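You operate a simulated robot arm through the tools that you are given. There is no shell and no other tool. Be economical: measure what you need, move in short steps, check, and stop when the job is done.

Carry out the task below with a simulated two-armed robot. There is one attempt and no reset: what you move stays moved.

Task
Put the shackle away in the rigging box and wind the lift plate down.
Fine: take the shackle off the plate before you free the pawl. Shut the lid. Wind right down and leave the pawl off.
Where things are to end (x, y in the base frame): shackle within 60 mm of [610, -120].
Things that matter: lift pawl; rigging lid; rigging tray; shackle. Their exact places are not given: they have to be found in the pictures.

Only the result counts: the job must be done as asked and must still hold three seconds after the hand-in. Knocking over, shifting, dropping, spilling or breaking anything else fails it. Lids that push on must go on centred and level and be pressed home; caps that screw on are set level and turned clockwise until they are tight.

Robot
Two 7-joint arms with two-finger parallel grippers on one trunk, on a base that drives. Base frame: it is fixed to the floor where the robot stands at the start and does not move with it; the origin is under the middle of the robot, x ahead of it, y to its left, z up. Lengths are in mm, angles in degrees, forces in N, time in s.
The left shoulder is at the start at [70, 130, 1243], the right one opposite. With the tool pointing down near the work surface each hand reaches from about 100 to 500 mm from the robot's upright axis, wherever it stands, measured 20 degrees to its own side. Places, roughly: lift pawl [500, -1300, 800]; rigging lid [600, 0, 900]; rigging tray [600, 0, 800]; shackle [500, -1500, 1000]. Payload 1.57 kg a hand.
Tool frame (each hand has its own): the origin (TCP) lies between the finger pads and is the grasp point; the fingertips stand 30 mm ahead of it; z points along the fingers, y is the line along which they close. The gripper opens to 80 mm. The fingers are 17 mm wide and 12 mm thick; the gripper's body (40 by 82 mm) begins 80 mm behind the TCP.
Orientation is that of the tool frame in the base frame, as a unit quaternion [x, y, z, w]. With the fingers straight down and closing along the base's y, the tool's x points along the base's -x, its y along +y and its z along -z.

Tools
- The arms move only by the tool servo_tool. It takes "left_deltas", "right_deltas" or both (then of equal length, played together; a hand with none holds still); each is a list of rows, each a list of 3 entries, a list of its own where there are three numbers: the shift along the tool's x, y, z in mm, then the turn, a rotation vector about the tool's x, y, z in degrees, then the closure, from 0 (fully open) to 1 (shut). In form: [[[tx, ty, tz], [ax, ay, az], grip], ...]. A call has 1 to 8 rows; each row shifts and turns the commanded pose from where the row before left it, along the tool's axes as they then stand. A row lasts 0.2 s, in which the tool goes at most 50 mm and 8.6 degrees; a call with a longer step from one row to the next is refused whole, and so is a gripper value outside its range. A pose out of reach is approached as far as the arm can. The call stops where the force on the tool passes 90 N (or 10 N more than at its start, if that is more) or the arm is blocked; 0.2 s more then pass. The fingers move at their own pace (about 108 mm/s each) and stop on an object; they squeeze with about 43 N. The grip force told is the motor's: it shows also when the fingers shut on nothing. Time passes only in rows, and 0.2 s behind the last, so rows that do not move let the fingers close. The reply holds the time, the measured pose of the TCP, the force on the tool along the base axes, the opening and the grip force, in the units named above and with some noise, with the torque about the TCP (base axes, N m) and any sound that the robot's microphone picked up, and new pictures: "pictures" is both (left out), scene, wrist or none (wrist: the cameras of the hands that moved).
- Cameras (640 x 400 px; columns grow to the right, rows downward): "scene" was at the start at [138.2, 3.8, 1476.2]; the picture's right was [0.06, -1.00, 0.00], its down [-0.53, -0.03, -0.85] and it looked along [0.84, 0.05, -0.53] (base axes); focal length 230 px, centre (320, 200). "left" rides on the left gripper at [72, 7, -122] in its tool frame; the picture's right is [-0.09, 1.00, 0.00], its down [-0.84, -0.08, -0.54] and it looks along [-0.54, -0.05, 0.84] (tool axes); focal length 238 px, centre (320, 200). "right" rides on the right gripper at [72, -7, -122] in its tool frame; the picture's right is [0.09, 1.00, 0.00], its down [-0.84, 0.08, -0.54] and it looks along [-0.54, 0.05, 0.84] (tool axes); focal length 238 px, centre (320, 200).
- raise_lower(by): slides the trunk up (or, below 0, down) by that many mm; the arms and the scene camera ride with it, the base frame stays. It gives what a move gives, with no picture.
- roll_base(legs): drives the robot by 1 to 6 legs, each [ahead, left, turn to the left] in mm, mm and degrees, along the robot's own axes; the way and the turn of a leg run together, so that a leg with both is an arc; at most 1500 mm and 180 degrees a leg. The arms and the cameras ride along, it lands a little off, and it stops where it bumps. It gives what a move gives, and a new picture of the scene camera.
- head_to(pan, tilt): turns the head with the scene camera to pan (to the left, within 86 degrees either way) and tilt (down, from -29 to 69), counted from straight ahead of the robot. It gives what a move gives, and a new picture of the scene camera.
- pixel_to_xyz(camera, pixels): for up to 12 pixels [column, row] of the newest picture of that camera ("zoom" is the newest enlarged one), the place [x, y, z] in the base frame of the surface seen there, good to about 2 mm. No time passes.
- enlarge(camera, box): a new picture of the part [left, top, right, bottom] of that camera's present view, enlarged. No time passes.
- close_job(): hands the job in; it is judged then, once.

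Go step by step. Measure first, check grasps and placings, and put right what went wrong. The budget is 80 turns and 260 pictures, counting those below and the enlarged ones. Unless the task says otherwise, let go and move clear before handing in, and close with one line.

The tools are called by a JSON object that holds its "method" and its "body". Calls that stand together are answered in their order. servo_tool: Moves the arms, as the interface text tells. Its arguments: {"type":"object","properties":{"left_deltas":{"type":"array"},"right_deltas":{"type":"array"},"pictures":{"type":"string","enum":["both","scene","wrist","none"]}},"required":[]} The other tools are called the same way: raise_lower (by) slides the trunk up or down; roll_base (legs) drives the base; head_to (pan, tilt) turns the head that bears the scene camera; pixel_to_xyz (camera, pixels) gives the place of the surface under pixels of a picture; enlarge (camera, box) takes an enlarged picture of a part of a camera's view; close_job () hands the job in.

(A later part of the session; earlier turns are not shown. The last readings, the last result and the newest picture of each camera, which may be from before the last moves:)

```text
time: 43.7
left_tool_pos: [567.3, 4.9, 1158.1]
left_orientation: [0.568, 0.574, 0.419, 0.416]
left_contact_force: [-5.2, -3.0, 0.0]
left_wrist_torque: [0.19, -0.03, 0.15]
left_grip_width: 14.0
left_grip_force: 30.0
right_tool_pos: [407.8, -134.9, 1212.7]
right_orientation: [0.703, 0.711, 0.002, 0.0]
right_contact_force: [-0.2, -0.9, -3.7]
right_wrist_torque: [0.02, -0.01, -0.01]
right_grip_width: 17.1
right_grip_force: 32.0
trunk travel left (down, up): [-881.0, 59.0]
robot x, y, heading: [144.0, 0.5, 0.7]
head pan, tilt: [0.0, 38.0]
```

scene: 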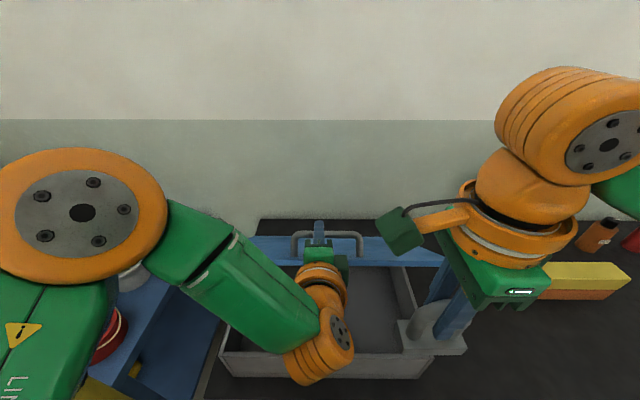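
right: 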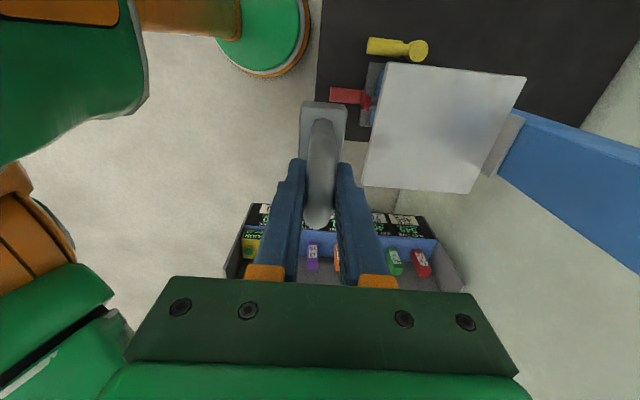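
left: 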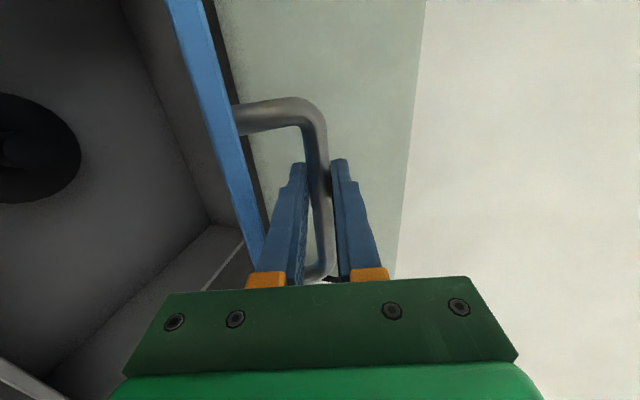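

Now continue the arc from 42° to about 78°.

{"method": "servo_tool", "body": {"left_deltas": [[[0, 23.5, 17.1], [0, 0, 0], 1], [[0, 21.6, 19.5], [0, 0, 0], 1], [[0, 19.4, 21.6], [0, 0, 0], 1], [[0, 17.1, 23.5], [0, 0, 0], 1], [[0, 14.5, 25.2], [0, 0, 0], 1], [[0, 11.8, 26.6], [0, 0, 0], 1], [[0, 0, 0], [0, 0, 0], 1]], "pictures": "both"}}

```text
time: 44.9
left_tool_pos: [626.5, 5.5, 1200.4]
left_orientation: [0.586, 0.593, 0.39, 0.391]
left_contact_force: [-67.5, -1.1, 16.8]
left_wrist_torque: [3.83, 13.65, -0.13]
left_grip_width: 13.0
left_grip_force: 30.3
right_tool_pos: [370.1, -131.8, 1219.9]
right_orientation: [0.702, 0.712, 0.013, 0.011]
right_contact_force: [0.6, -0.2, -3.5]
right_wrist_torque: [0.01, 0.0, 0.0]
right_grip_width: 17.4
right_grip_force: 32.6
trunk travel left (down, up): [-881.0, 59.0]
robot x, y, heading: [140.1, 8.2, 1.2]
head pan, tilt: [0.0, 38.0]
stopped in row 5 (left hand): the force on the tool passed its limit at 96 N (the readings are from after the stop); the commanded pose is now the measured one
```

scene: 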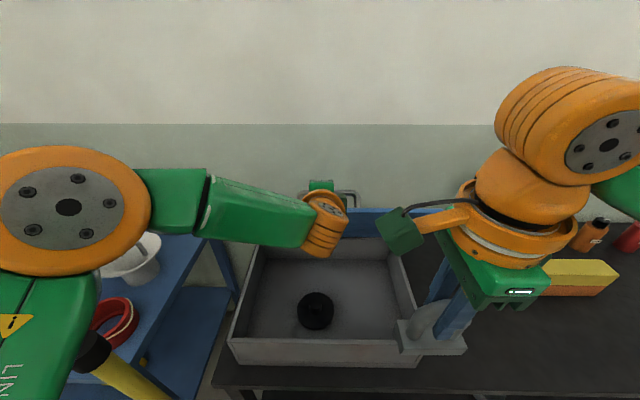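
left: 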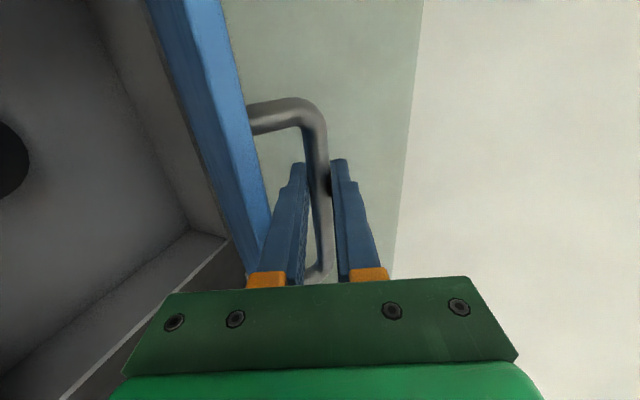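

The force rose sharply around 57°. I'll measure the lid angle and look closely for the cause before moving.

{"method": "pixel_to_xyz", "body": {"camera": "scene", "pixels": [[375, 210], [375, 230], [270, 243], [385, 233], [350, 192], [312, 310], [400, 240], [390, 340]]}}

{"method": "pixel_to_xyz", "body": {"camera": "left", "pixels": [[195, 40], [225, 40], [240, 120], [265, 200], [290, 103], [317, 150], [330, 240], [225, 190]]}}

{"method": "enlarge", "body": {"camera": "scene", "box": [250, 170, 410, 270]}}

```text
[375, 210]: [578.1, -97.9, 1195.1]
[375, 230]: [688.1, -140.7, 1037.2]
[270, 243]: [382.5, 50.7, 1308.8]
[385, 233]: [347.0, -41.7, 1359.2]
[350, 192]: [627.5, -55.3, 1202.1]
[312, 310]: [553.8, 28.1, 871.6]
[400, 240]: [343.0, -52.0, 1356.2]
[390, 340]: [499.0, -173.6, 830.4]
```

```text
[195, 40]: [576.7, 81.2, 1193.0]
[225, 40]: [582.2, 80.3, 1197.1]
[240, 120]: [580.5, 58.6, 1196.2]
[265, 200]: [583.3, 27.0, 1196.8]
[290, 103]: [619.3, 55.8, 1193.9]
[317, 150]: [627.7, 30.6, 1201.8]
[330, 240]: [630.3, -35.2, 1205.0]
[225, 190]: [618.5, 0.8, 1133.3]
```

```text
4.00 times, centred on (330, 220) of scene
```

zoom: 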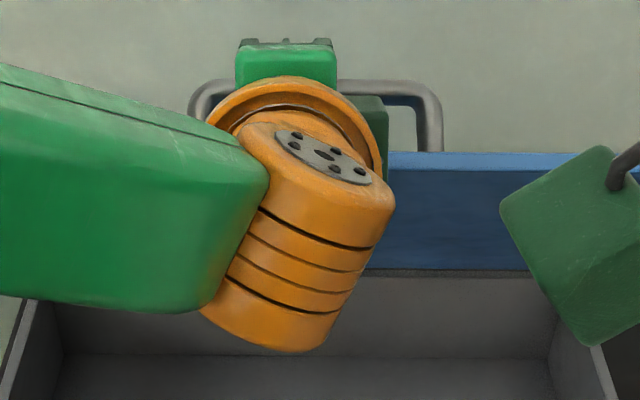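

The lid's front edge (578, ·, 1195) has reached my palm, since the handle is on the far side of the opened lid. 50° is enough to place the shackle under it with a forward-pitched right hand, so I back off a little and hold.

{"method": "servo_tool", "body": {"left_deltas": [[[0, -7, -9], [0, 0, 0], 1], [[0, -8, -9], [0, 0, 0], 1], [[0, 0, 0], [0, 0, 0], 1]], "pictures": "wrist"}}

```text
time: 45.6
left_tool_pos: [618.8, 6.2, 1195.6]
left_orientation: [0.582, 0.593, 0.392, 0.396]
left_contact_force: [-46.5, 3.7, 27.7]
left_wrist_torque: [2.17, 8.42, -2.39]
left_grip_width: 13.3
left_grip_force: 30.4
right_tool_pos: [379.8, -131.8, 1218.4]
right_orientation: [0.704, 0.71, 0.01, 0.009]
right_contact_force: [0.2, -0.9, -3.0]
right_wrist_torque: [0.02, 0.04, -0.04]
right_grip_width: 17.3
right_grip_force: 32.3
trunk travel left (down, up): [-881.0, 59.0]
robot x, y, heading: [143.0, 0.5, 0.4]
head pan, tilt: [0.0, 38.0]
```

left: 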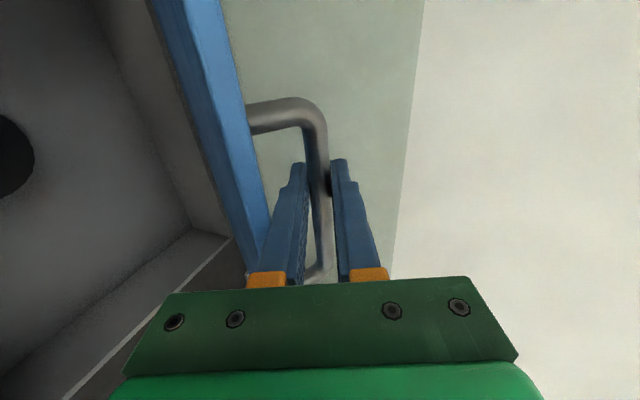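

Still loaded. Lower the lid another ~8° and steepen the tool slightly.

{"method": "servo_tool", "body": {"left_deltas": [[[0, -10, -8], [3, 0, 0], 1], [[0, -10, -8], [3, 0, 0], 1], [[0, -10, -6], [3, 0, 0], 1], [[0, 0, 0], [0, 0, 0], 1], [[0, 0, 0], [0, 0, 0], 1]], "pictures": "wrist"}}

```text
time: 46.9
left_tool_pos: [595.6, 6.0, 1171.4]
left_orientation: [0.612, 0.625, 0.341, 0.344]
left_contact_force: [-21.6, 1.3, 26.2]
left_wrist_torque: [0.69, 0.0, 0.15]
left_grip_width: 13.8
left_grip_force: 30.2
right_tool_pos: [390.1, -132.2, 1215.4]
right_orientation: [0.703, 0.711, 0.007, 0.006]
right_contact_force: [-0.7, 0.0, -2.9]
right_wrist_torque: [0.01, 0.01, -0.03]
right_grip_width: 17.5
right_grip_force: 32.1
trunk travel left (down, up): [-881.0, 59.0]
robot x, y, heading: [146.8, 3.4, 0.5]
head pan, tilt: [0.0, 38.0]
```

left: 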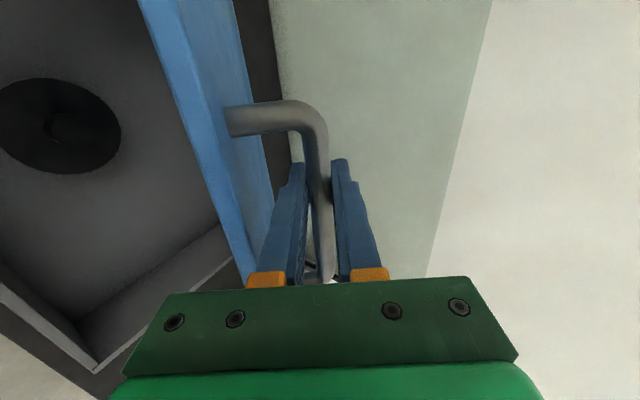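

Left hand holds the lid at about 48° with little torque. Now I pitch the right hand 30° forward and measure the tray floor.

{"method": "servo_tool", "body": {"left_deltas": [[[0, 0, -2], [0, 0, 0], 1], [[0, 0, -2], [0, 0, 0], 1], [[0, 0, -1], [0, 0, 0], 1], [[0, 0, 0], [0, 0, 0], 1], [[0, 0, 0], [0, 0, 0], 1]], "right_deltas": [[[3, 0, 0], [-7.5, 0, 0], 1], [[3, 0, 0], [-7.5, 0, 0], 1], [[3, 0, 0], [-7.5, 0, 0], 1], [[3, 0, 0], [-7.5, 0, 0], 1], [[0, 0, 0], [0, 0, 0], 1]], "pictures": "both"}}

{"method": "pixel_to_xyz", "body": {"camera": "left", "pixels": [[150, 200], [60, 220], [110, 290], [60, 125], [70, 50]]}}

```text
time: 48.0
left_tool_pos: [595.4, 6.0, 1171.8]
left_orientation: [0.612, 0.626, 0.341, 0.343]
left_contact_force: [-17.1, 0.9, 12.2]
left_wrist_torque: [0.45, 0.1, -0.21]
left_grip_width: 14.0
left_grip_force: 30.8
right_tool_pos: [395.7, -120.2, 1214.6]
right_orientation: [0.678, 0.685, 0.189, 0.186]
right_contact_force: [-0.4, -0.7, -4.2]
right_wrist_torque: [0.05, 0.08, 0.01]
right_grip_width: 17.4
right_grip_force: 32.3
trunk travel left (down, up): [-881.0, 59.0]
robot x, y, heading: [143.8, 2.7, 0.6]
head pan, tilt: [0.0, 38.0]
```

scene: 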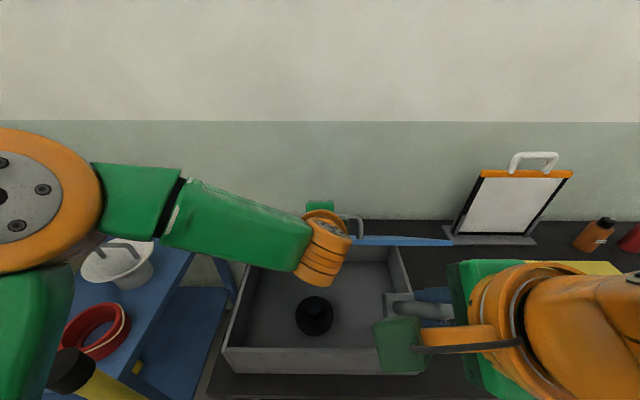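
right: 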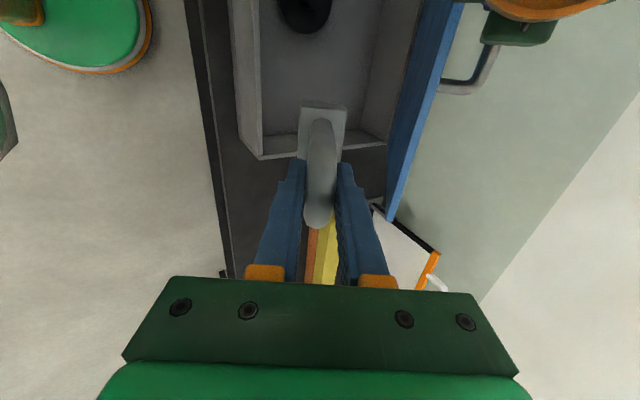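
left: 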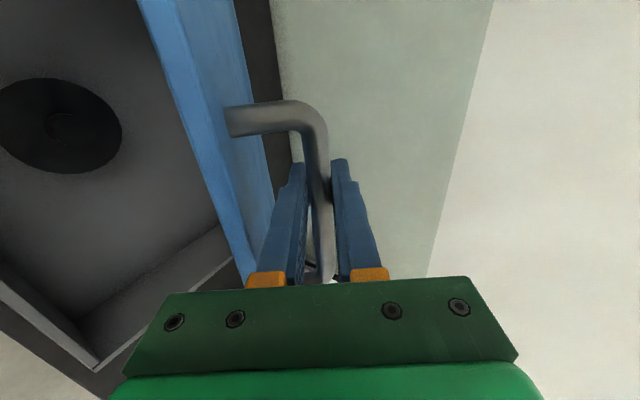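

```text
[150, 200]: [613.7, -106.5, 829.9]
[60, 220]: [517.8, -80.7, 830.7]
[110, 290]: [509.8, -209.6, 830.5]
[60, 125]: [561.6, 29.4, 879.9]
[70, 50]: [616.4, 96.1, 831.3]
```

Floor is z 830 at the target. Move the shackle in under the lid, first to (450,−120,1085).

{"method": "servo_tool", "body": {"right_deltas": [[[0, -5, 35], [0, 0, 0], 1], [[0, -5, 35], [0, 0, 0], 1], [[0, -5, 35], [0, 0, 0], 1], [[0, -5, 34], [0, 0, 0], 1], [[0, 5, 34], [0, 0, 0], 1], [[0, 5, 34], [0, 0, 0], 1], [[0, 0, 0], [0, 0, 0], 1]], "pictures": "both"}}

```text
time: 49.6
left_tool_pos: [597.3, 5.7, 1171.5]
left_orientation: [0.613, 0.625, 0.34, 0.343]
left_contact_force: [-14.4, 0.2, 17.6]
left_wrist_torque: [0.43, -0.03, -0.32]
left_grip_width: 13.8
left_grip_force: 30.3
right_tool_pos: [510.9, -110.1, 1044.0]
right_orientation: [0.679, 0.685, 0.188, 0.186]
right_contact_force: [0.4, -0.5, -2.5]
right_wrist_torque: [0.0, 0.08, -0.01]
right_grip_width: 17.5
right_grip_force: 32.4
right hand out of reach, approached as far as the arm can: row 1, 2, 3
trunk travel left (down, up): [-881.0, 59.0]
robot x, y, heading: [142.7, 0.0, 0.7]
head pan, tilt: [0.0, 38.0]
```

scene: 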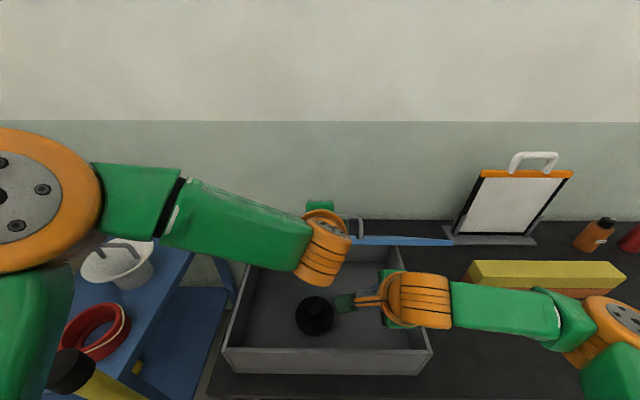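
right: 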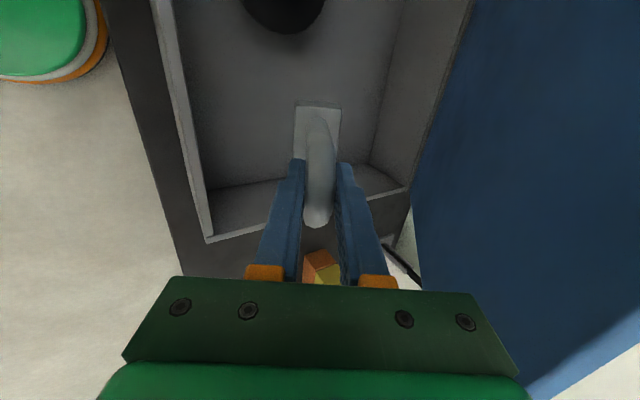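

Clear of lid and walls. Continue down to just above the floor.

{"method": "servo_tool", "body": {"right_deltas": [[[-3, -4, 33], [0, 0, 0], 1], [[-3, -4, 33], [0, 0, 0], 1], [[-2, -4, 33], [0, 0, 0], 1], [[-2, -4, 31], [0, 0, 0], 1], [[0, 0, 0], [0, 0, 0], 1]], "pictures": "both"}}

```text
time: 50.9
left_tool_pos: [597.7, 6.8, 1172.4]
left_orientation: [0.613, 0.625, 0.341, 0.343]
left_contact_force: [-14.4, 0.3, 16.2]
left_wrist_torque: [0.5, 0.03, -0.18]
left_grip_width: 14.1
left_grip_force: 30.8
right_tool_pos: [562.9, -118.6, 925.2]
right_orientation: [0.678, 0.685, 0.189, 0.186]
right_contact_force: [0.7, 0.9, -3.1]
right_wrist_torque: [0.01, 0.08, 0.03]
right_grip_width: 17.0
right_grip_force: 32.0
trunk travel left (down, up): [-881.0, 59.0]
robot x, y, heading: [146.1, 2.4, 0.8]
head pan, tilt: [0.0, 38.0]
```

scene: 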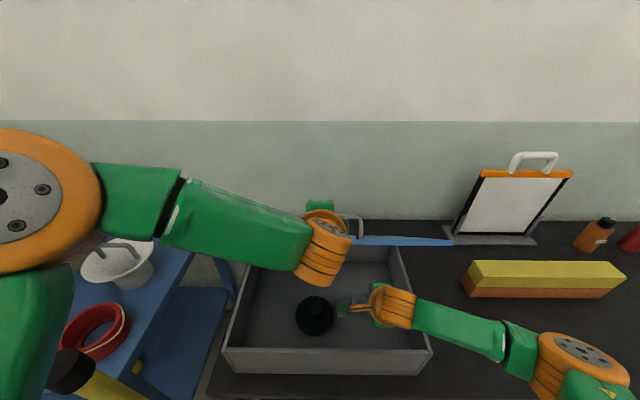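
right: 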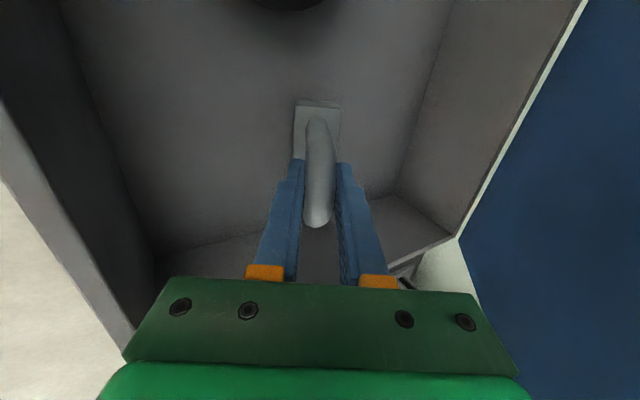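

Clear. To release safely I reduce the pitch to about 17° (still clear of the lid), then lower near the floor.

{"method": "servo_tool", "body": {"right_deltas": [[[0, 0, 0], [4.5, 0, 0], 1], [[0, 0, 0], [4.5, 0, 0], 1], [[0, 0, 0], [4.5, 0, 0], 1], [[0, -1, 5], [0, 0, 0], 1], [[0, 0, 0], [0, 0, 0], 1]], "pictures": "both"}}

```text
time: 52.0
left_tool_pos: [597.8, 6.5, 1171.9]
left_orientation: [0.613, 0.625, 0.34, 0.343]
left_contact_force: [-14.8, 0.2, 15.8]
left_wrist_torque: [0.43, 0.01, -0.26]
left_grip_width: 14.0
left_grip_force: 30.4
right_tool_pos: [563.8, -119.6, 920.6]
right_orientation: [0.695, 0.703, 0.108, 0.104]
right_contact_force: [-0.2, 0.6, -2.6]
right_wrist_torque: [0.02, 0.01, 0.0]
right_grip_width: 17.5
right_grip_force: 32.2
trunk travel left (down, up): [-881.0, 59.0]
robot x, y, heading: [146.2, 5.1, 0.8]
head pan, tilt: [0.0, 38.0]
```

scene: 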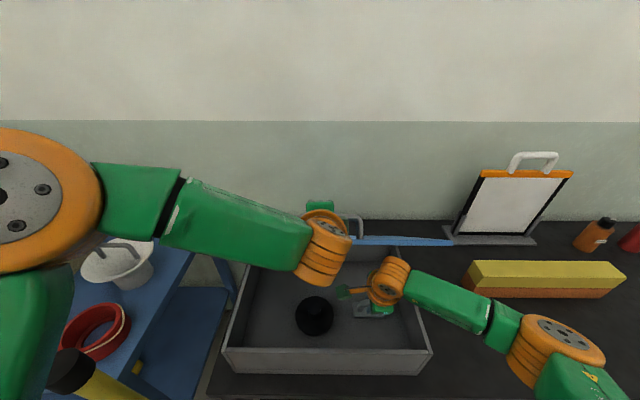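
right: 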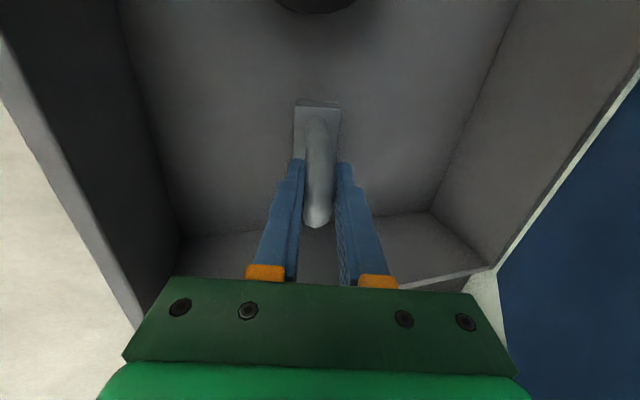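

Bottom is about 7 mm above the floor. Lower gently to contact.

{"method": "servo_tool", "body": {"right_deltas": [[[0, -1, 4], [0, 0, 0], 1], [[0, -1, 3], [0, 0, 0], 1], [[0, 0, 0], [0, 0, 0], 1]], "pictures": "none"}}

```text
time: 52.9
left_tool_pos: [597.8, 6.8, 1172.8]
left_orientation: [0.613, 0.625, 0.34, 0.343]
left_contact_force: [-7.3, -3.0, 7.5]
left_wrist_torque: [0.62, 0.0, -0.02]
left_grip_width: 14.1
left_grip_force: 30.5
right_tool_pos: [567.1, -119.5, 915.7]
right_orientation: [0.695, 0.702, 0.109, 0.107]
right_contact_force: [-0.1, -0.1, 25.7]
right_wrist_torque: [-0.49, 0.0, -0.04]
right_grip_width: 17.5
right_grip_force: 32.1
trunk travel left (down, up): [-881.0, 59.0]
robot x, y, heading: [143.7, -0.8, 0.8]
head pan, tilt: [0.0, 38.0]
```

Contact (26 N). Ease off 1 mm and open gradually.

{"method": "servo_tool", "body": {"right_deltas": [[[0, 0, -1.5], [0, 0, 0], 1], [[0, 0, 0], [0, 0, 0], 0.7], [[0, 0, 0], [0, 0, 0], 0.5], [[0, 0, 0], [0, 0, 0], 0.3], [[0, 0, 0], [0, 0, 0], 0.0], [[0, 0, 0], [0, 0, 0], 0.0]], "pictures": "wrist"}}

```text
time: 54.2
left_tool_pos: [598.5, 6.9, 1172.9]
left_orientation: [0.613, 0.625, 0.341, 0.343]
left_contact_force: [-14.1, 1.0, 15.0]
left_wrist_torque: [0.35, -0.02, -0.41]
left_grip_width: 13.6
left_grip_force: 30.1
right_tool_pos: [563.3, -119.6, 916.7]
right_orientation: [0.695, 0.703, 0.107, 0.105]
right_contact_force: [-0.2, 0.2, -0.2]
right_wrist_torque: [0.02, 0.0, -0.02]
right_grip_width: 80.0
right_grip_force: 0.0
trunk travel left (down, up): [-881.0, 59.0]
robot x, y, heading: [141.8, 0.7, 0.8]
head pan, tilt: [0.0, 38.0]
```

right: 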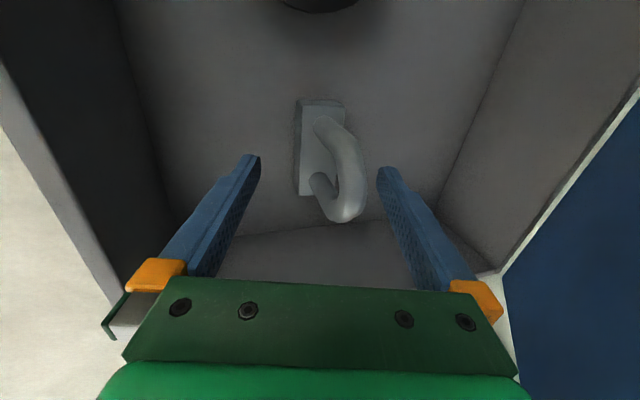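

The shackle stands upright. Measure it, then withdraw the right hand along its axis.

{"method": "pixel_to_xyz", "body": {"camera": "right", "pixels": [[340, 105], [300, 190], [345, 205], [350, 160], [305, 105]]}}

{"method": "servo_tool", "body": {"right_deltas": [[[0, 4, 0], [0, 0, 0], 0], [[0, 0, -15], [0, 0, 0], 0], [[0, 0, -25], [0, 0, 0], 0], [[0, -5, -35], [0, 0, 0], 0], [[0, -15, -40], [0, 0, 0], 0], [[0, -15, -40], [0, 0, 0], 0], [[0, 0, 0], [0, 0, 0], 0]], "pictures": "both"}}

```text
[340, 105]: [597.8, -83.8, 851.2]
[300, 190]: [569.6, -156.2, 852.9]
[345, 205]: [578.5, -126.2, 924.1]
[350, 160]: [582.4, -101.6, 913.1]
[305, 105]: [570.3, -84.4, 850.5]
```

```text
time: 55.9
left_tool_pos: [597.0, 5.3, 1171.9]
left_orientation: [0.613, 0.625, 0.34, 0.344]
left_contact_force: [-14.2, 0.4, 13.6]
left_wrist_torque: [0.55, 0.02, -0.16]
left_grip_width: 13.9
left_grip_force: 30.5
right_tool_pos: [488.5, -121.0, 1055.0]
right_orientation: [0.696, 0.702, 0.106, 0.106]
right_contact_force: [-0.4, 0.4, 0.3]
right_wrist_torque: [0.02, -0.01, 0.02]
right_grip_width: 79.8
right_grip_force: 0.0
trunk travel left (down, up): [-881.0, 59.0]
robot x, y, heading: [143.5, 2.8, 0.6]
head pan, tilt: [0.0, 38.0]
```

scene: 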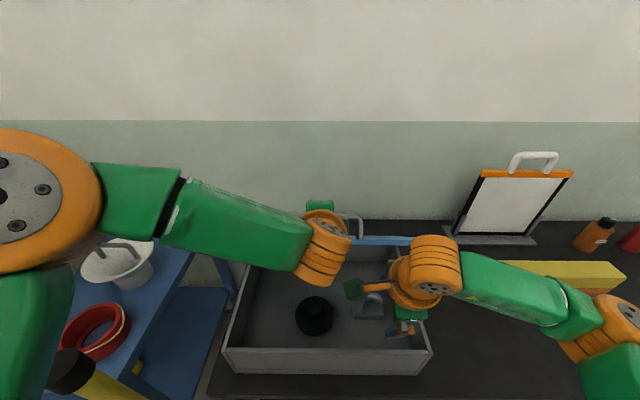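
right: 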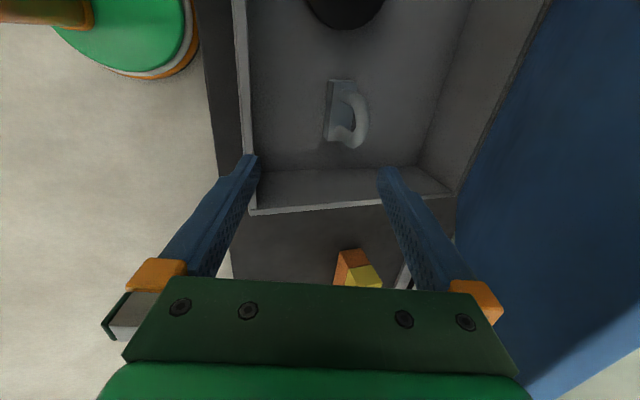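

Shackle sits at (586,−120), well within tolerance and below lid height. Clear the right hand back.

{"method": "servo_tool", "body": {"right_deltas": [[[-10, -26, -24], [0, 0, 0], 0], [[-10, -26, -24], [0, 0, 0], 0], [[-20, -26, -24], [0, 0, 0], 0], [[-20, -28, -24], [0, 0, 0], 0], [[0, 0, 0], [0, 0, 0], 0]], "pictures": "scene"}}

```text
time: 57.0
left_tool_pos: [598.9, 6.7, 1171.3]
left_orientation: [0.613, 0.625, 0.34, 0.343]
left_contact_force: [-14.5, 0.7, 14.4]
left_wrist_torque: [0.48, 0.02, -0.25]
left_grip_width: 13.5
left_grip_force: 30.5
right_tool_pos: [410.2, -177.4, 1139.4]
right_orientation: [0.696, 0.703, 0.106, 0.104]
right_contact_force: [-0.1, -1.0, -0.1]
right_wrist_torque: [0.0, -0.01, 0.03]
right_grip_width: 80.1
right_grip_force: 0.1
right hand out of reach, approached as far as the arm can: row 3, 4
trunk travel left (down, up): [-881.0, 59.0]
robot x, y, heading: [143.0, 2.3, 0.6]
head pan, tilt: [0.0, 38.0]
```

scene: 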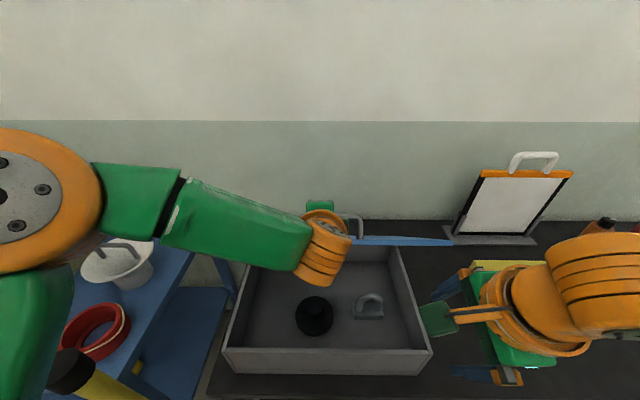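

Now close the lid along the reverse arc; the right hand rises a bit to stay clear.

{"method": "servo_tool", "body": {"left_deltas": [[[0, -26.6, -10.8], [0, 0, 0], 1], [[0, -27.6, -7.9], [0, 0, 0], 1], [[0, -28.3, -5], [0, 0, 0], 1], [[0, -28.7, -2], [0, 0, 0], 1], [[0, -28.7, 1], [0, 0, 0], 1], [[0, 0, 0], [0, 0, 0], 1]], "right_deltas": [[[-10, 0, -20], [0, 0, 0], 0], [[-10, 0, -20], [0, 0, 0], 0], [[-10, 0, -20], [0, 0, 0], 0], [[0, 0, 0], [0, 0, 0], 0], [[0, 0, 0], [0, 0, 0], 0], [[0, 0, 0], [0, 0, 0], 0]], "pictures": "both"}}

```text
time: 58.5
left_tool_pos: [510.1, 5.7, 1063.8]
left_orientation: [0.614, 0.628, 0.336, 0.341]
left_contact_force: [-3.9, 7.2, -1.3]
left_wrist_torque: [0.87, -0.11, 0.4]
left_grip_width: 14.0
left_grip_force: 30.0
right_tool_pos: [401.4, -204.4, 1195.1]
right_orientation: [0.696, 0.704, 0.102, 0.102]
right_contact_force: [-0.3, -0.3, 0.4]
right_wrist_torque: [0.01, 0.02, 0.03]
right_grip_width: 80.1
right_grip_force: 0.0
trunk travel left (down, up): [-881.0, 59.0]
robot x, y, heading: [141.2, -1.9, 0.7]
head pan, tilt: [0.0, 38.0]
```

scene: 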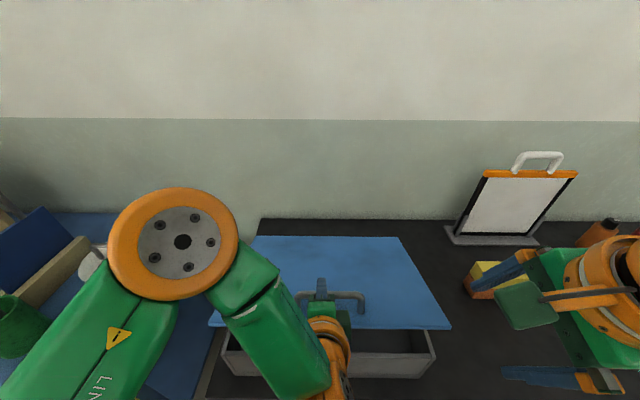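
right: 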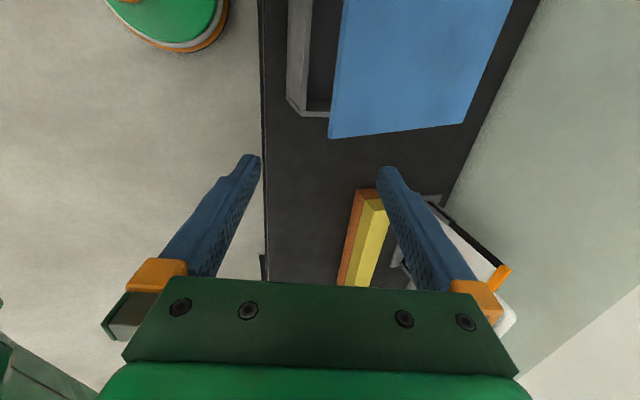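
left: 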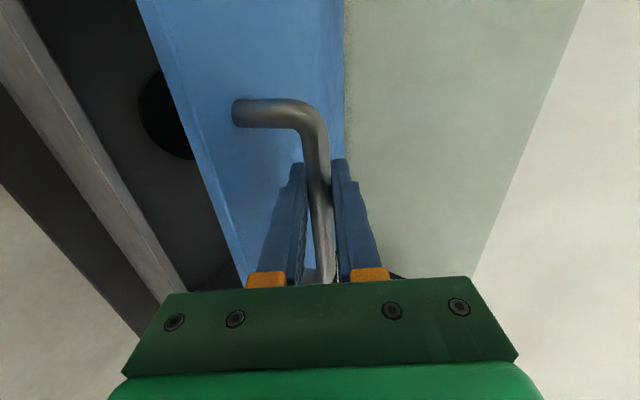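

Continue closing the last ~18°.

{"method": "servo_tool", "body": {"left_deltas": [[[0, -21.4, 3.6], [0, 0, 0], 1], [[0, -21.4, 3.6], [0, 0, 0], 1], [[0, -20.4, 7], [0, 0, 0], 1], [[0, -20.4, 7], [0, 0, 0], 1], [[0, 0, 0], [0, 0, 0], 1]], "pictures": "wrist"}}

```text
time: 59.6
left_tool_pos: [484.4, 5.5, 982.2]
left_orientation: [0.613, 0.63, 0.335, 0.34]
left_contact_force: [0.6, 14.6, -2.3]
left_wrist_torque: [0.62, -0.11, 0.0]
left_grip_width: 13.6
left_grip_force: 30.3
right_tool_pos: [403.8, -199.9, 1194.3]
right_orientation: [0.696, 0.703, 0.101, 0.103]
right_contact_force: [-0.1, 0.1, 0.4]
right_wrist_torque: [-0.02, 0.02, 0.03]
right_grip_width: 80.1
right_grip_force: 0.1
trunk travel left (down, up): [-881.0, 59.0]
robot x, y, heading: [142.3, 1.1, 0.8]
head pan, tilt: [0.0, 38.0]
```

left: 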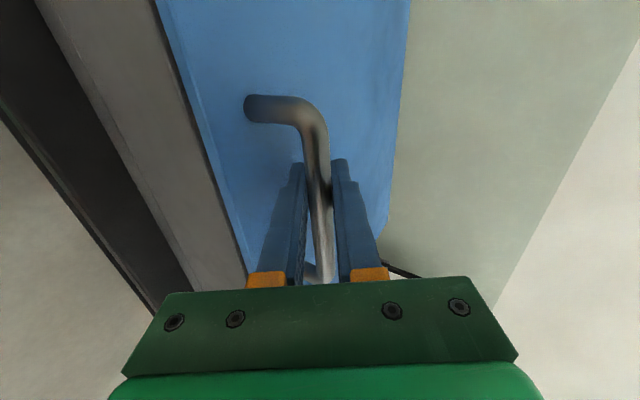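

Check whether the lid front is down.

{"method": "servo_tool", "body": {"left_deltas": [[[0, -5, 3], [0, 0, 0], 1], [[0, 0, 0], [0, 0, 0], 1]], "pictures": "wrist"}}

{"method": "pixel_to_xyz", "body": {"camera": "left", "pixels": [[185, 60], [230, 60], [350, 60], [220, 170], [318, 150]]}}

```text
time: 60.2
left_tool_pos: [482.2, 5.5, 978.2]
left_orientation: [0.612, 0.626, 0.337, 0.345]
left_contact_force: [4.7, 14.7, 25.6]
left_wrist_torque: [0.35, 0.11, -0.43]
left_grip_width: 13.6
left_grip_force: 29.8
right_tool_pos: [400.5, -201.3, 1195.5]
right_orientation: [0.696, 0.703, 0.102, 0.103]
right_contact_force: [0.0, -0.6, 0.6]
right_wrist_torque: [0.02, 0.01, 0.01]
right_grip_width: 80.0
right_grip_force: 0.1
trunk travel left (down, up): [-881.0, 59.0]
robot x, y, heading: [144.2, -0.7, 0.4]
head pan, tilt: [0.0, 38.0]
```

left: 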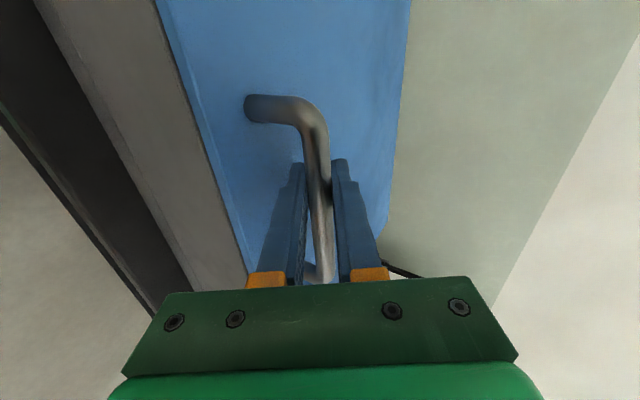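

```text
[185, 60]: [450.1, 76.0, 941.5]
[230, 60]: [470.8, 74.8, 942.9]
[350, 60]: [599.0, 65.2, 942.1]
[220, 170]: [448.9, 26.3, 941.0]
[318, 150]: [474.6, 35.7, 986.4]
```

Lid is shut level at z 942. Open slightly, slide the left hand back off the bar, then open and clear.

{"method": "servo_tool", "body": {"left_deltas": [[[0, 0, 0], [0, 0, 0], 0.77], [[0, 0, 0], [0, 0, 0], 0.77], [[0, 0, -20], [0, 0, 0], 0.75], [[0, 0, -30], [0, 0, 0], 0.7], [[0, 0, -35], [0, 0, 0], 0.5], [[0, 0, -40], [0, 0, 0], 0.5], [[0, 20, -30], [0, 0, 0], 0.5]], "pictures": "both"}}

```text
time: 61.6
left_tool_pos: [466.3, 48.7, 1042.8]
left_orientation: [0.562, 0.617, 0.448, 0.32]
left_contact_force: [-0.1, -0.1, 0.5]
left_wrist_torque: [-0.01, 0.0, 0.0]
left_grip_width: 39.9
left_grip_force: 0.0
left hand out of reach, approached as far as the arm can: row 5, 6
right_tool_pos: [401.3, -206.9, 1194.3]
right_orientation: [0.697, 0.703, 0.103, 0.101]
right_contact_force: [0.3, 0.1, -0.7]
right_wrist_torque: [-0.02, 0.01, -0.03]
right_grip_width: 79.8
right_grip_force: 0.0
trunk travel left (down, up): [-881.0, 59.0]
robot x, y, heading: [142.1, 0.3, 0.7]
head pan, tilt: [0.0, 38.0]
stopped in row 6 (left hand): the arm was blocked; the commanded pose is now the measured one
```

scene: 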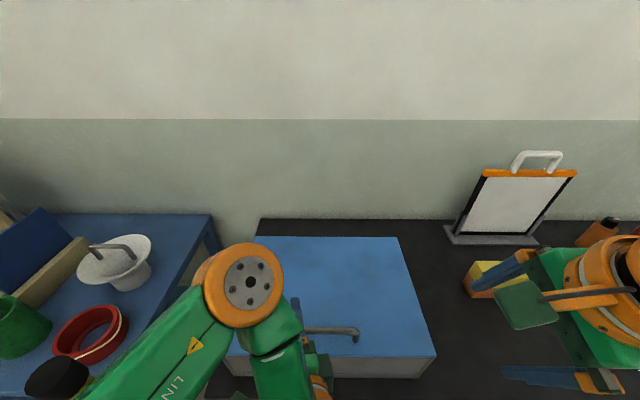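
left: 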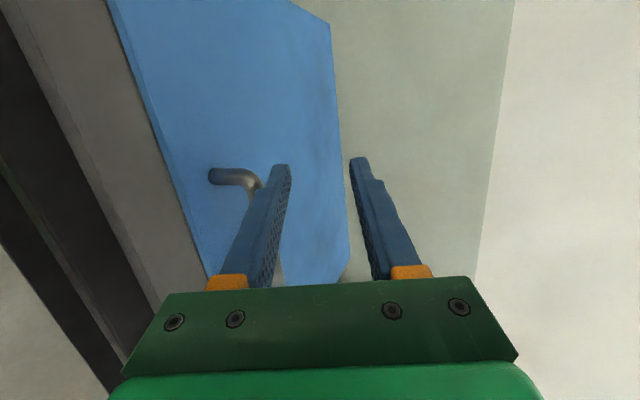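

The left hand is off the handle and the lid stayed shut. Lift the left hand straight up and unpitch it.

{"method": "servo_tool", "body": {"left_deltas": [[[14, 36, -14], [0, 0, 0], 0.5], [[14, 36, -14], [0, 0, 0], 0.5], [[14, 36, -14], [0, 0, 0], 0.5], [[14, 36, -14], [0, 0, 0], 0.5], [[0, 0, 0], [8, 0, 0], 0.5], [[0, 0, 0], [8, 0, 0], 0.5], [[0, 0, 0], [8, 0, 0], 0.5], [[0, 0, 0], [8, 0, 0], 0.5]], "pictures": "scene"}}

```text
time: 63.5
left_tool_pos: [470.4, 77.9, 1202.4]
left_orientation: [0.63, 0.717, 0.258, 0.152]
left_contact_force: [0.6, 0.1, 0.0]
left_wrist_torque: [0.02, -0.01, 0.02]
left_grip_width: 40.0
left_grip_force: 0.0
left hand out of reach, approached as far as the arm can: row 3
right_tool_pos: [402.0, -206.6, 1193.9]
right_orientation: [0.697, 0.702, 0.103, 0.101]
right_contact_force: [-0.2, 0.5, 0.0]
right_wrist_torque: [-0.01, 0.0, -0.02]
right_grip_width: 80.1
right_grip_force: 0.1
trunk travel left (down, up): [-881.0, 59.0]
robot x, y, heading: [141.2, 3.1, 0.7]
head pan, tilt: [0.0, 38.0]
```

scene: 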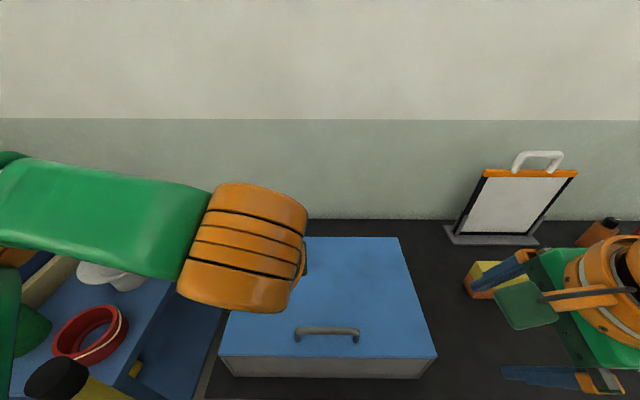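

Lid is shut. Drive back to the lift.

{"method": "roll_base", "body": {"legs": [[-150, 0, -0.6], [0, -1290, 0]]}}

{"method": "head_to", "body": {"pan": -15, "tilt": 48}}

```text
time: 70.8
left_tool_pos: [321.0, -1185.9, 1203.5]
left_orientation: [0.634, 0.712, 0.258, 0.156]
left_contact_force: [0.5, 0.7, -0.7]
left_wrist_torque: [-0.01, 0.01, -0.02]
left_grip_width: 40.2
left_grip_force: 0.0
right_tool_pos: [247.9, -1469.2, 1194.0]
right_orientation: [0.702, 0.697, 0.102, 0.102]
right_contact_force: [-0.4, -0.1, 0.0]
right_wrist_torque: [-0.02, 0.02, 0.02]
right_grip_width: 79.8
right_grip_force: 0.0
trunk travel left (down, up): [-881.0, 59.0]
robot x, y, heading: [-9.7, -1257.7, -0.4]
head pan, tilt: [0.0, 38.0]
```

scene: 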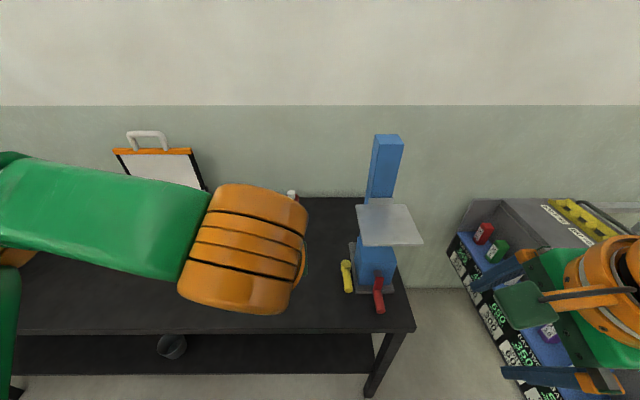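

```text
time: 71.5
left_tool_pos: [320.6, -1187.3, 1202.5]
left_orientation: [0.635, 0.711, 0.258, 0.156]
left_contact_force: [-0.4, 1.1, -0.3]
left_wrist_torque: [0.01, 0.0, -0.02]
left_grip_width: 40.2
left_grip_force: 0.1
right_tool_pos: [248.3, -1470.4, 1195.0]
right_orientation: [0.702, 0.698, 0.104, 0.102]
right_contact_force: [0.9, -0.5, 0.6]
right_wrist_torque: [-0.01, 0.0, 0.02]
right_grip_width: 80.2
right_grip_force: 0.0
trunk travel left (down, up): [-881.0, 59.0]
robot x, y, heading: [-9.6, -1255.5, -0.3]
head pan, tilt: [-15.0, 48.0]
```

scene: 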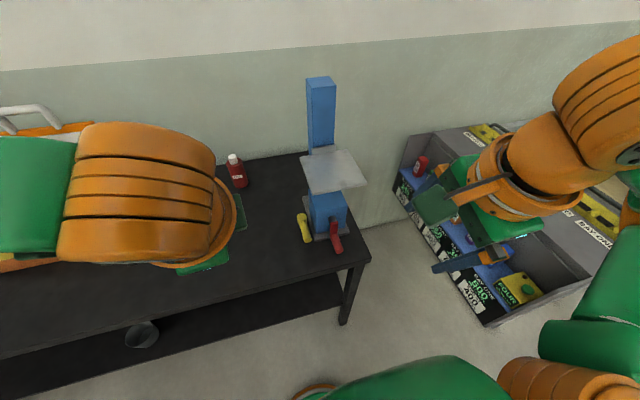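

Enlarge the winch for its mechanism.

{"method": "enlarge", "body": {"camera": "scene", "box": [280, 190, 360, 265]}}

{"method": "pixel_to_xyz", "body": {"camera": "scene", "pixels": [[302, 218], [304, 230], [308, 240], [333, 225], [334, 235], [338, 248], [327, 215], [317, 236], [340, 236], [325, 205]]}}

```text
5.33 times, centred on (320, 228) of scene
```

zoom: 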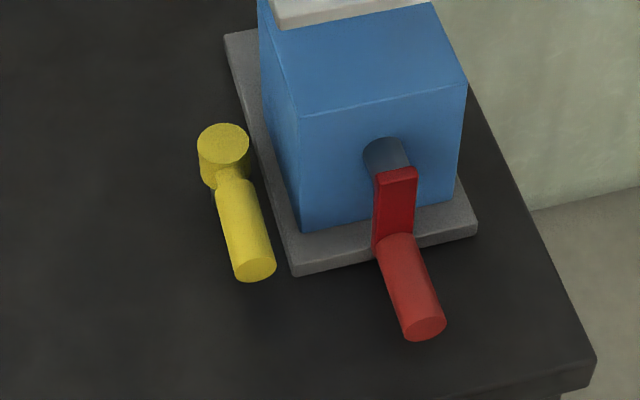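

```text
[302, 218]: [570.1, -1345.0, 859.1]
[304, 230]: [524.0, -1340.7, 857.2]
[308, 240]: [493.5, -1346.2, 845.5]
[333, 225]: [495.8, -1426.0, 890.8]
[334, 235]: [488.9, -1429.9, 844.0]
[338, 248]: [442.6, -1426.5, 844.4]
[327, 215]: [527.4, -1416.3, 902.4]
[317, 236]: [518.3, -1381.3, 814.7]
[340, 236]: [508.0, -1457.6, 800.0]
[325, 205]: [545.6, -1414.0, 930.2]
```

The pawl is the yellow lever: pivot at (570,−1345), pointing toward me at z≈848. The red crank has its axis along x at about (·,−1426,885). I'll lower the trunk and bring the right hand back to closing along y.

{"method": "servo_tool", "body": {"right_deltas": [[[0, 0, 0], [8.4, 0, 0], 0.6], [[0, 0, 0], [8.4, 0, 0], 0.6], [[0, 0, 0], [0, 0, -8.4], 0.6], [[0, 0, 0], [0, 0, -8.4], 0.6], [[0, 0, 0], [0, 0, -8.4], 0.6], [[0, 0, 0], [0, 0, -8.4], 0.6], [[0, 0, 0], [0, 0, -8.4], 0.6], [[0, 0, 0], [0, 0, -8.4], 0.6]], "pictures": "none"}}

{"method": "servo_tool", "body": {"right_deltas": [[[0, 0, 0], [0, 0, -8], 0.6], [[0, 0, 0], [0, 0, -8], 0.6], [[0, 0, 0], [0, 0, -8], 0.6], [[0, 0, 0], [0, 0, -8], 0.6], [[0, 0, 0], [0, 0, -7.6], 0.6], [[0, 0, 0], [0, 0, 0], 0.6]], "pictures": "none"}}

{"method": "raise_lower", "body": {"by": -200}}

```text
time: 73.3
left_tool_pos: [321.5, -1188.2, 1202.1]
left_orientation: [0.634, 0.712, 0.258, 0.155]
left_contact_force: [-0.2, 0.8, 0.4]
left_wrist_torque: [-0.04, -0.02, 0.0]
left_grip_width: 39.9
left_grip_force: 0.1
right_tool_pos: [247.4, -1470.6, 1194.7]
right_orientation: [0.34, 0.94, -0.001, -0.003]
right_contact_force: [-1.0, -0.3, -0.9]
right_wrist_torque: [0.0, 0.02, -0.01]
right_grip_width: 32.0
right_grip_force: 0.0
trunk travel left (down, up): [-881.0, 59.0]
robot x, y, heading: [-6.3, -1259.0, -0.4]
head pan, tilt: [-15.0, 48.0]
```

```text
time: 74.7
left_tool_pos: [321.2, -1187.7, 1202.9]
left_orientation: [0.635, 0.712, 0.258, 0.156]
left_contact_force: [0.7, 0.3, -0.3]
left_wrist_torque: [-0.01, 0.03, 0.03]
left_grip_width: 40.1
left_grip_force: 0.1
right_tool_pos: [248.3, -1471.7, 1194.4]
right_orientation: [0.002, 1.0, 0.002, -0.001]
right_contact_force: [-0.4, 0.5, 0.3]
right_wrist_torque: [0.01, -0.03, -0.01]
right_grip_width: 31.8
right_grip_force: 0.0
trunk travel left (down, up): [-881.0, 59.0]
robot x, y, heading: [-9.0, -1257.6, -0.4]
head pan, tilt: [-15.0, 48.0]
```

```text
time: 76.9
left_tool_pos: [321.2, -1188.0, 1004.1]
left_orientation: [0.636, 0.711, 0.258, 0.155]
left_contact_force: [0.7, -0.1, -0.5]
left_wrist_torque: [0.0, 0.04, 0.02]
left_grip_width: 40.0
left_grip_force: 0.1
right_tool_pos: [248.7, -1471.5, 993.9]
right_orientation: [0.004, 1.0, 0.0, -0.003]
right_contact_force: [0.3, -0.2, -0.7]
right_wrist_torque: [0.02, -0.02, 0.02]
right_grip_width: 32.1
right_grip_force: 0.1
trunk travel left (down, up): [-681.0, 259.0]
robot x, y, heading: [-7.2, -1258.3, -0.4]
head pan, tilt: [-15.0, 48.0]
```

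Pitch the right hand 45° forward and move to a pre-grasp in front of the pawl.

{"method": "servo_tool", "body": {"right_deltas": [[[0, 0, 0], [0, -7.5, 0], 0.6], [[0, 0, 0], [0, -7.5, 0], 0.6], [[0, 0, 0], [0, -7.5, 0], 0.6], [[0, 0, 0], [0, -7.5, 0], 0.6], [[0, 0, 0], [0, -7.5, 0], 0.6], [[0, 0, 0], [0, -7.5, 0], 0.6], [[0, 0, 0], [0, 0, 0], 0.6]], "pictures": "none"}}

{"method": "servo_tool", "body": {"right_deltas": [[[-15, 25, 30], [0, 0, 0], 0.6], [[-15, 25, 30], [0, 0, 0], 0.6], [[-15, 25, 30], [0, 0, 0], 0.6], [[-15, 25, 30], [0, 0, 0], 0.6], [[-15, 26, 30], [0, 0, 0], 0.6], [[0, 0, 0], [0, 0, 0], 0.6]], "pictures": "both"}}

```text
time: 78.5
left_tool_pos: [321.6, -1187.0, 1002.3]
left_orientation: [0.634, 0.712, 0.258, 0.155]
left_contact_force: [-0.3, 0.0, -0.8]
left_wrist_torque: [0.0, -0.01, -0.02]
left_grip_width: 40.0
left_grip_force: 0.1
right_tool_pos: [276.5, -1484.9, 1048.1]
right_orientation: [0.004, 0.924, -0.001, 0.381]
right_contact_force: [-1.0, -0.8, 0.0]
right_wrist_torque: [-0.03, -0.02, 0.02]
right_grip_width: 32.2
right_grip_force: 0.0
right hand out of reach, approached as far as the arm can: row 4, 5, 6
trunk travel left (down, up): [-681.0, 259.0]
robot x, y, heading: [-9.5, -1260.5, -0.3]
head pan, tilt: [-15.0, 48.0]
```

```text
time: 79.9
left_tool_pos: [321.1, -1187.5, 1004.7]
left_orientation: [0.635, 0.711, 0.258, 0.156]
left_contact_force: [1.3, -0.2, -0.5]
left_wrist_torque: [0.0, 0.02, 0.02]
left_grip_width: 39.7
left_grip_force: 0.0
right_tool_pos: [435.8, -1359.2, 993.0]
right_orientation: [0.005, 0.924, -0.002, 0.382]
right_contact_force: [-0.8, 0.0, 0.5]
right_wrist_torque: [0.01, 0.01, 0.04]
right_grip_width: 32.2
right_grip_force: 0.1
trunk travel left (down, up): [-681.0, 259.0]
robot x, y, heading: [-11.6, -1255.5, -0.3]
head pan, tilt: [-15.0, 48.0]
```

scene: 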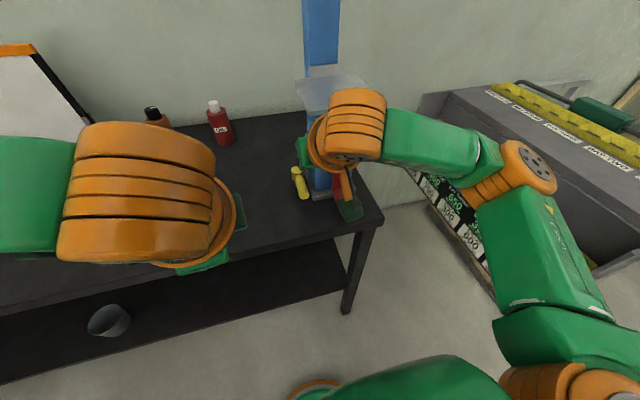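
right: 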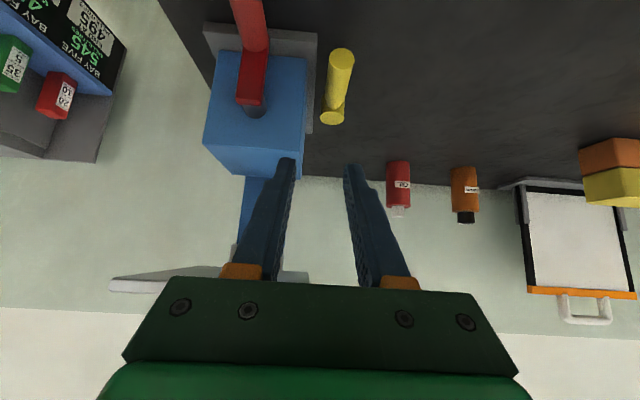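

Good wrist view: pawl head at (333,115), tip (342,55); crank at (250,80). Measure both accurately.

{"method": "pixel_to_xyz", "body": {"camera": "right", "pixels": [[333, 118], [336, 95], [341, 72], [343, 52], [327, 75], [352, 75], [250, 100], [252, 60], [250, 30], [245, 5], [285, 110], [310, 90]]}}

{"method": "enlarge", "body": {"camera": "right", "box": [190, 0, 370, 140]}}

```text
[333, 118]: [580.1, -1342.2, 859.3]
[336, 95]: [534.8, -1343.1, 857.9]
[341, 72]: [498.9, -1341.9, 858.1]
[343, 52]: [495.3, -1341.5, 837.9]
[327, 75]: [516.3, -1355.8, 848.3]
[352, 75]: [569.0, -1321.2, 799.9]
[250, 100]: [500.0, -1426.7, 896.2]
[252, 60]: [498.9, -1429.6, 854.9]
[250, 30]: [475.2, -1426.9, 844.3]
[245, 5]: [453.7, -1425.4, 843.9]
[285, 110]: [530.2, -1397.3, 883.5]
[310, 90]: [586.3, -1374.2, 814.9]
```

```text
2.86 times, centred on (280, 70) of right
```

zoom: 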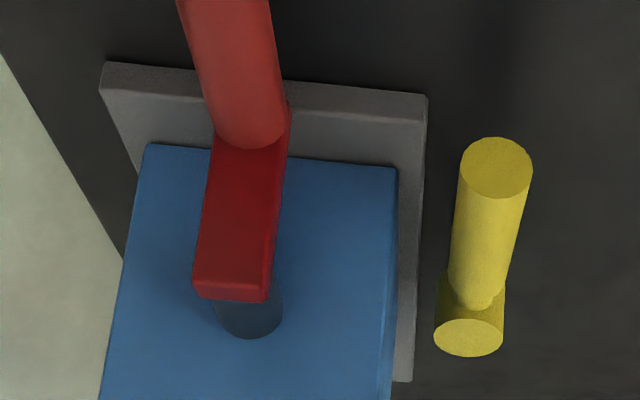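

Pawl lever axis y≈−1343, diameter ≈25, pivot x≈578. Straddle it with a 36 mm gap.

{"method": "servo_tool", "body": {"right_deltas": [[[18, 16, 20], [0, 0, 0], 0.55], [[18, 0, 30], [0, 0, 0], 0.55], [[18, 0, 30], [0, 0, 0], 0.55], [[0, 0, 33], [0, 0, 0], 0.55], [[0, 0, 32], [0, 0, 0], 0.55], [[0, 0, 0], [0, 0, 0], 0.55]], "pictures": "wrist"}}

```text
time: 81.3
left_tool_pos: [319.9, -1188.4, 1003.6]
left_orientation: [0.634, 0.712, 0.258, 0.156]
left_contact_force: [0.6, 0.0, -0.2]
left_wrist_torque: [-0.02, 0.04, 0.04]
left_grip_width: 40.1
left_grip_force: 0.1
right_tool_pos: [499.7, -1344.8, 853.5]
right_orientation: [0.003, 0.925, -0.001, 0.381]
right_contact_force: [0.5, -0.4, 0.8]
right_wrist_torque: [0.03, 0.0, -0.02]
right_grip_width: 35.9
right_grip_force: 0.1
trunk travel left (down, up): [-681.0, 259.0]
robot x, y, heading: [-10.0, -1257.9, -0.3]
head pan, tilt: [-15.0, 48.0]
```

right: 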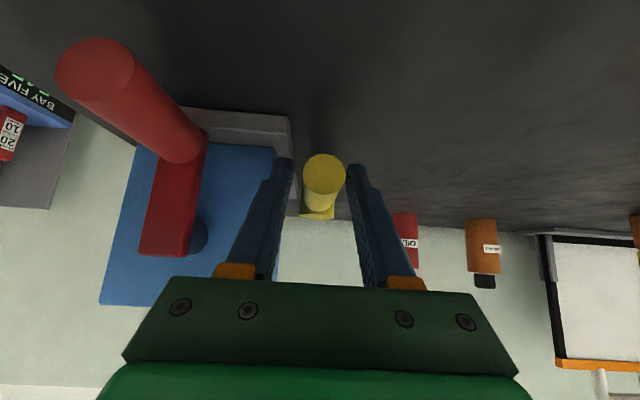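

Straddled. Swing the lever outward (+y) about its pivot, 32° first.

{"method": "servo_tool", "body": {"right_deltas": [[[-0.5, 10.4, 0.5], [5.6, 0, 5.6], 0.55], [[-0.5, 10.4, 0.5], [5.6, 0, 5.6], 0.55], [[-0.5, 10.4, 0.5], [5.6, 0, 5.6], 0.55], [[-0.5, 10.4, 0.5], [5.6, 0, 5.6], 0.55], [[0, 0, 0], [0, 0, 0], 0.55]], "pictures": "wrist"}}

```text
time: 82.5
left_tool_pos: [321.3, -1188.6, 1004.2]
left_orientation: [0.635, 0.711, 0.259, 0.156]
left_contact_force: [0.5, -0.8, -0.2]
left_wrist_torque: [-0.01, 0.01, 0.0]
left_grip_width: 39.9
left_grip_force: 0.0
right_tool_pos: [511.4, -1304.5, 853.8]
right_orientation: [0.257, 0.888, -0.107, 0.366]
right_contact_force: [-0.1, -0.5, 0.4]
right_wrist_torque: [0.03, 0.0, 0.05]
right_grip_width: 36.0
right_grip_force: 0.0
trunk travel left (down, up): [-681.0, 259.0]
robot x, y, heading: [-8.4, -1259.7, -0.8]
head pan, tilt: [-15.0, 48.0]
```

right: 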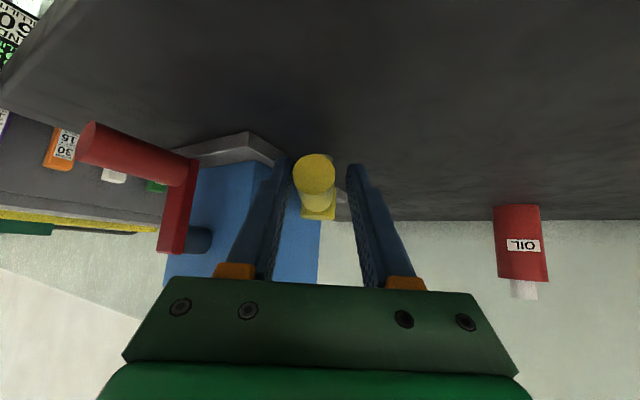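

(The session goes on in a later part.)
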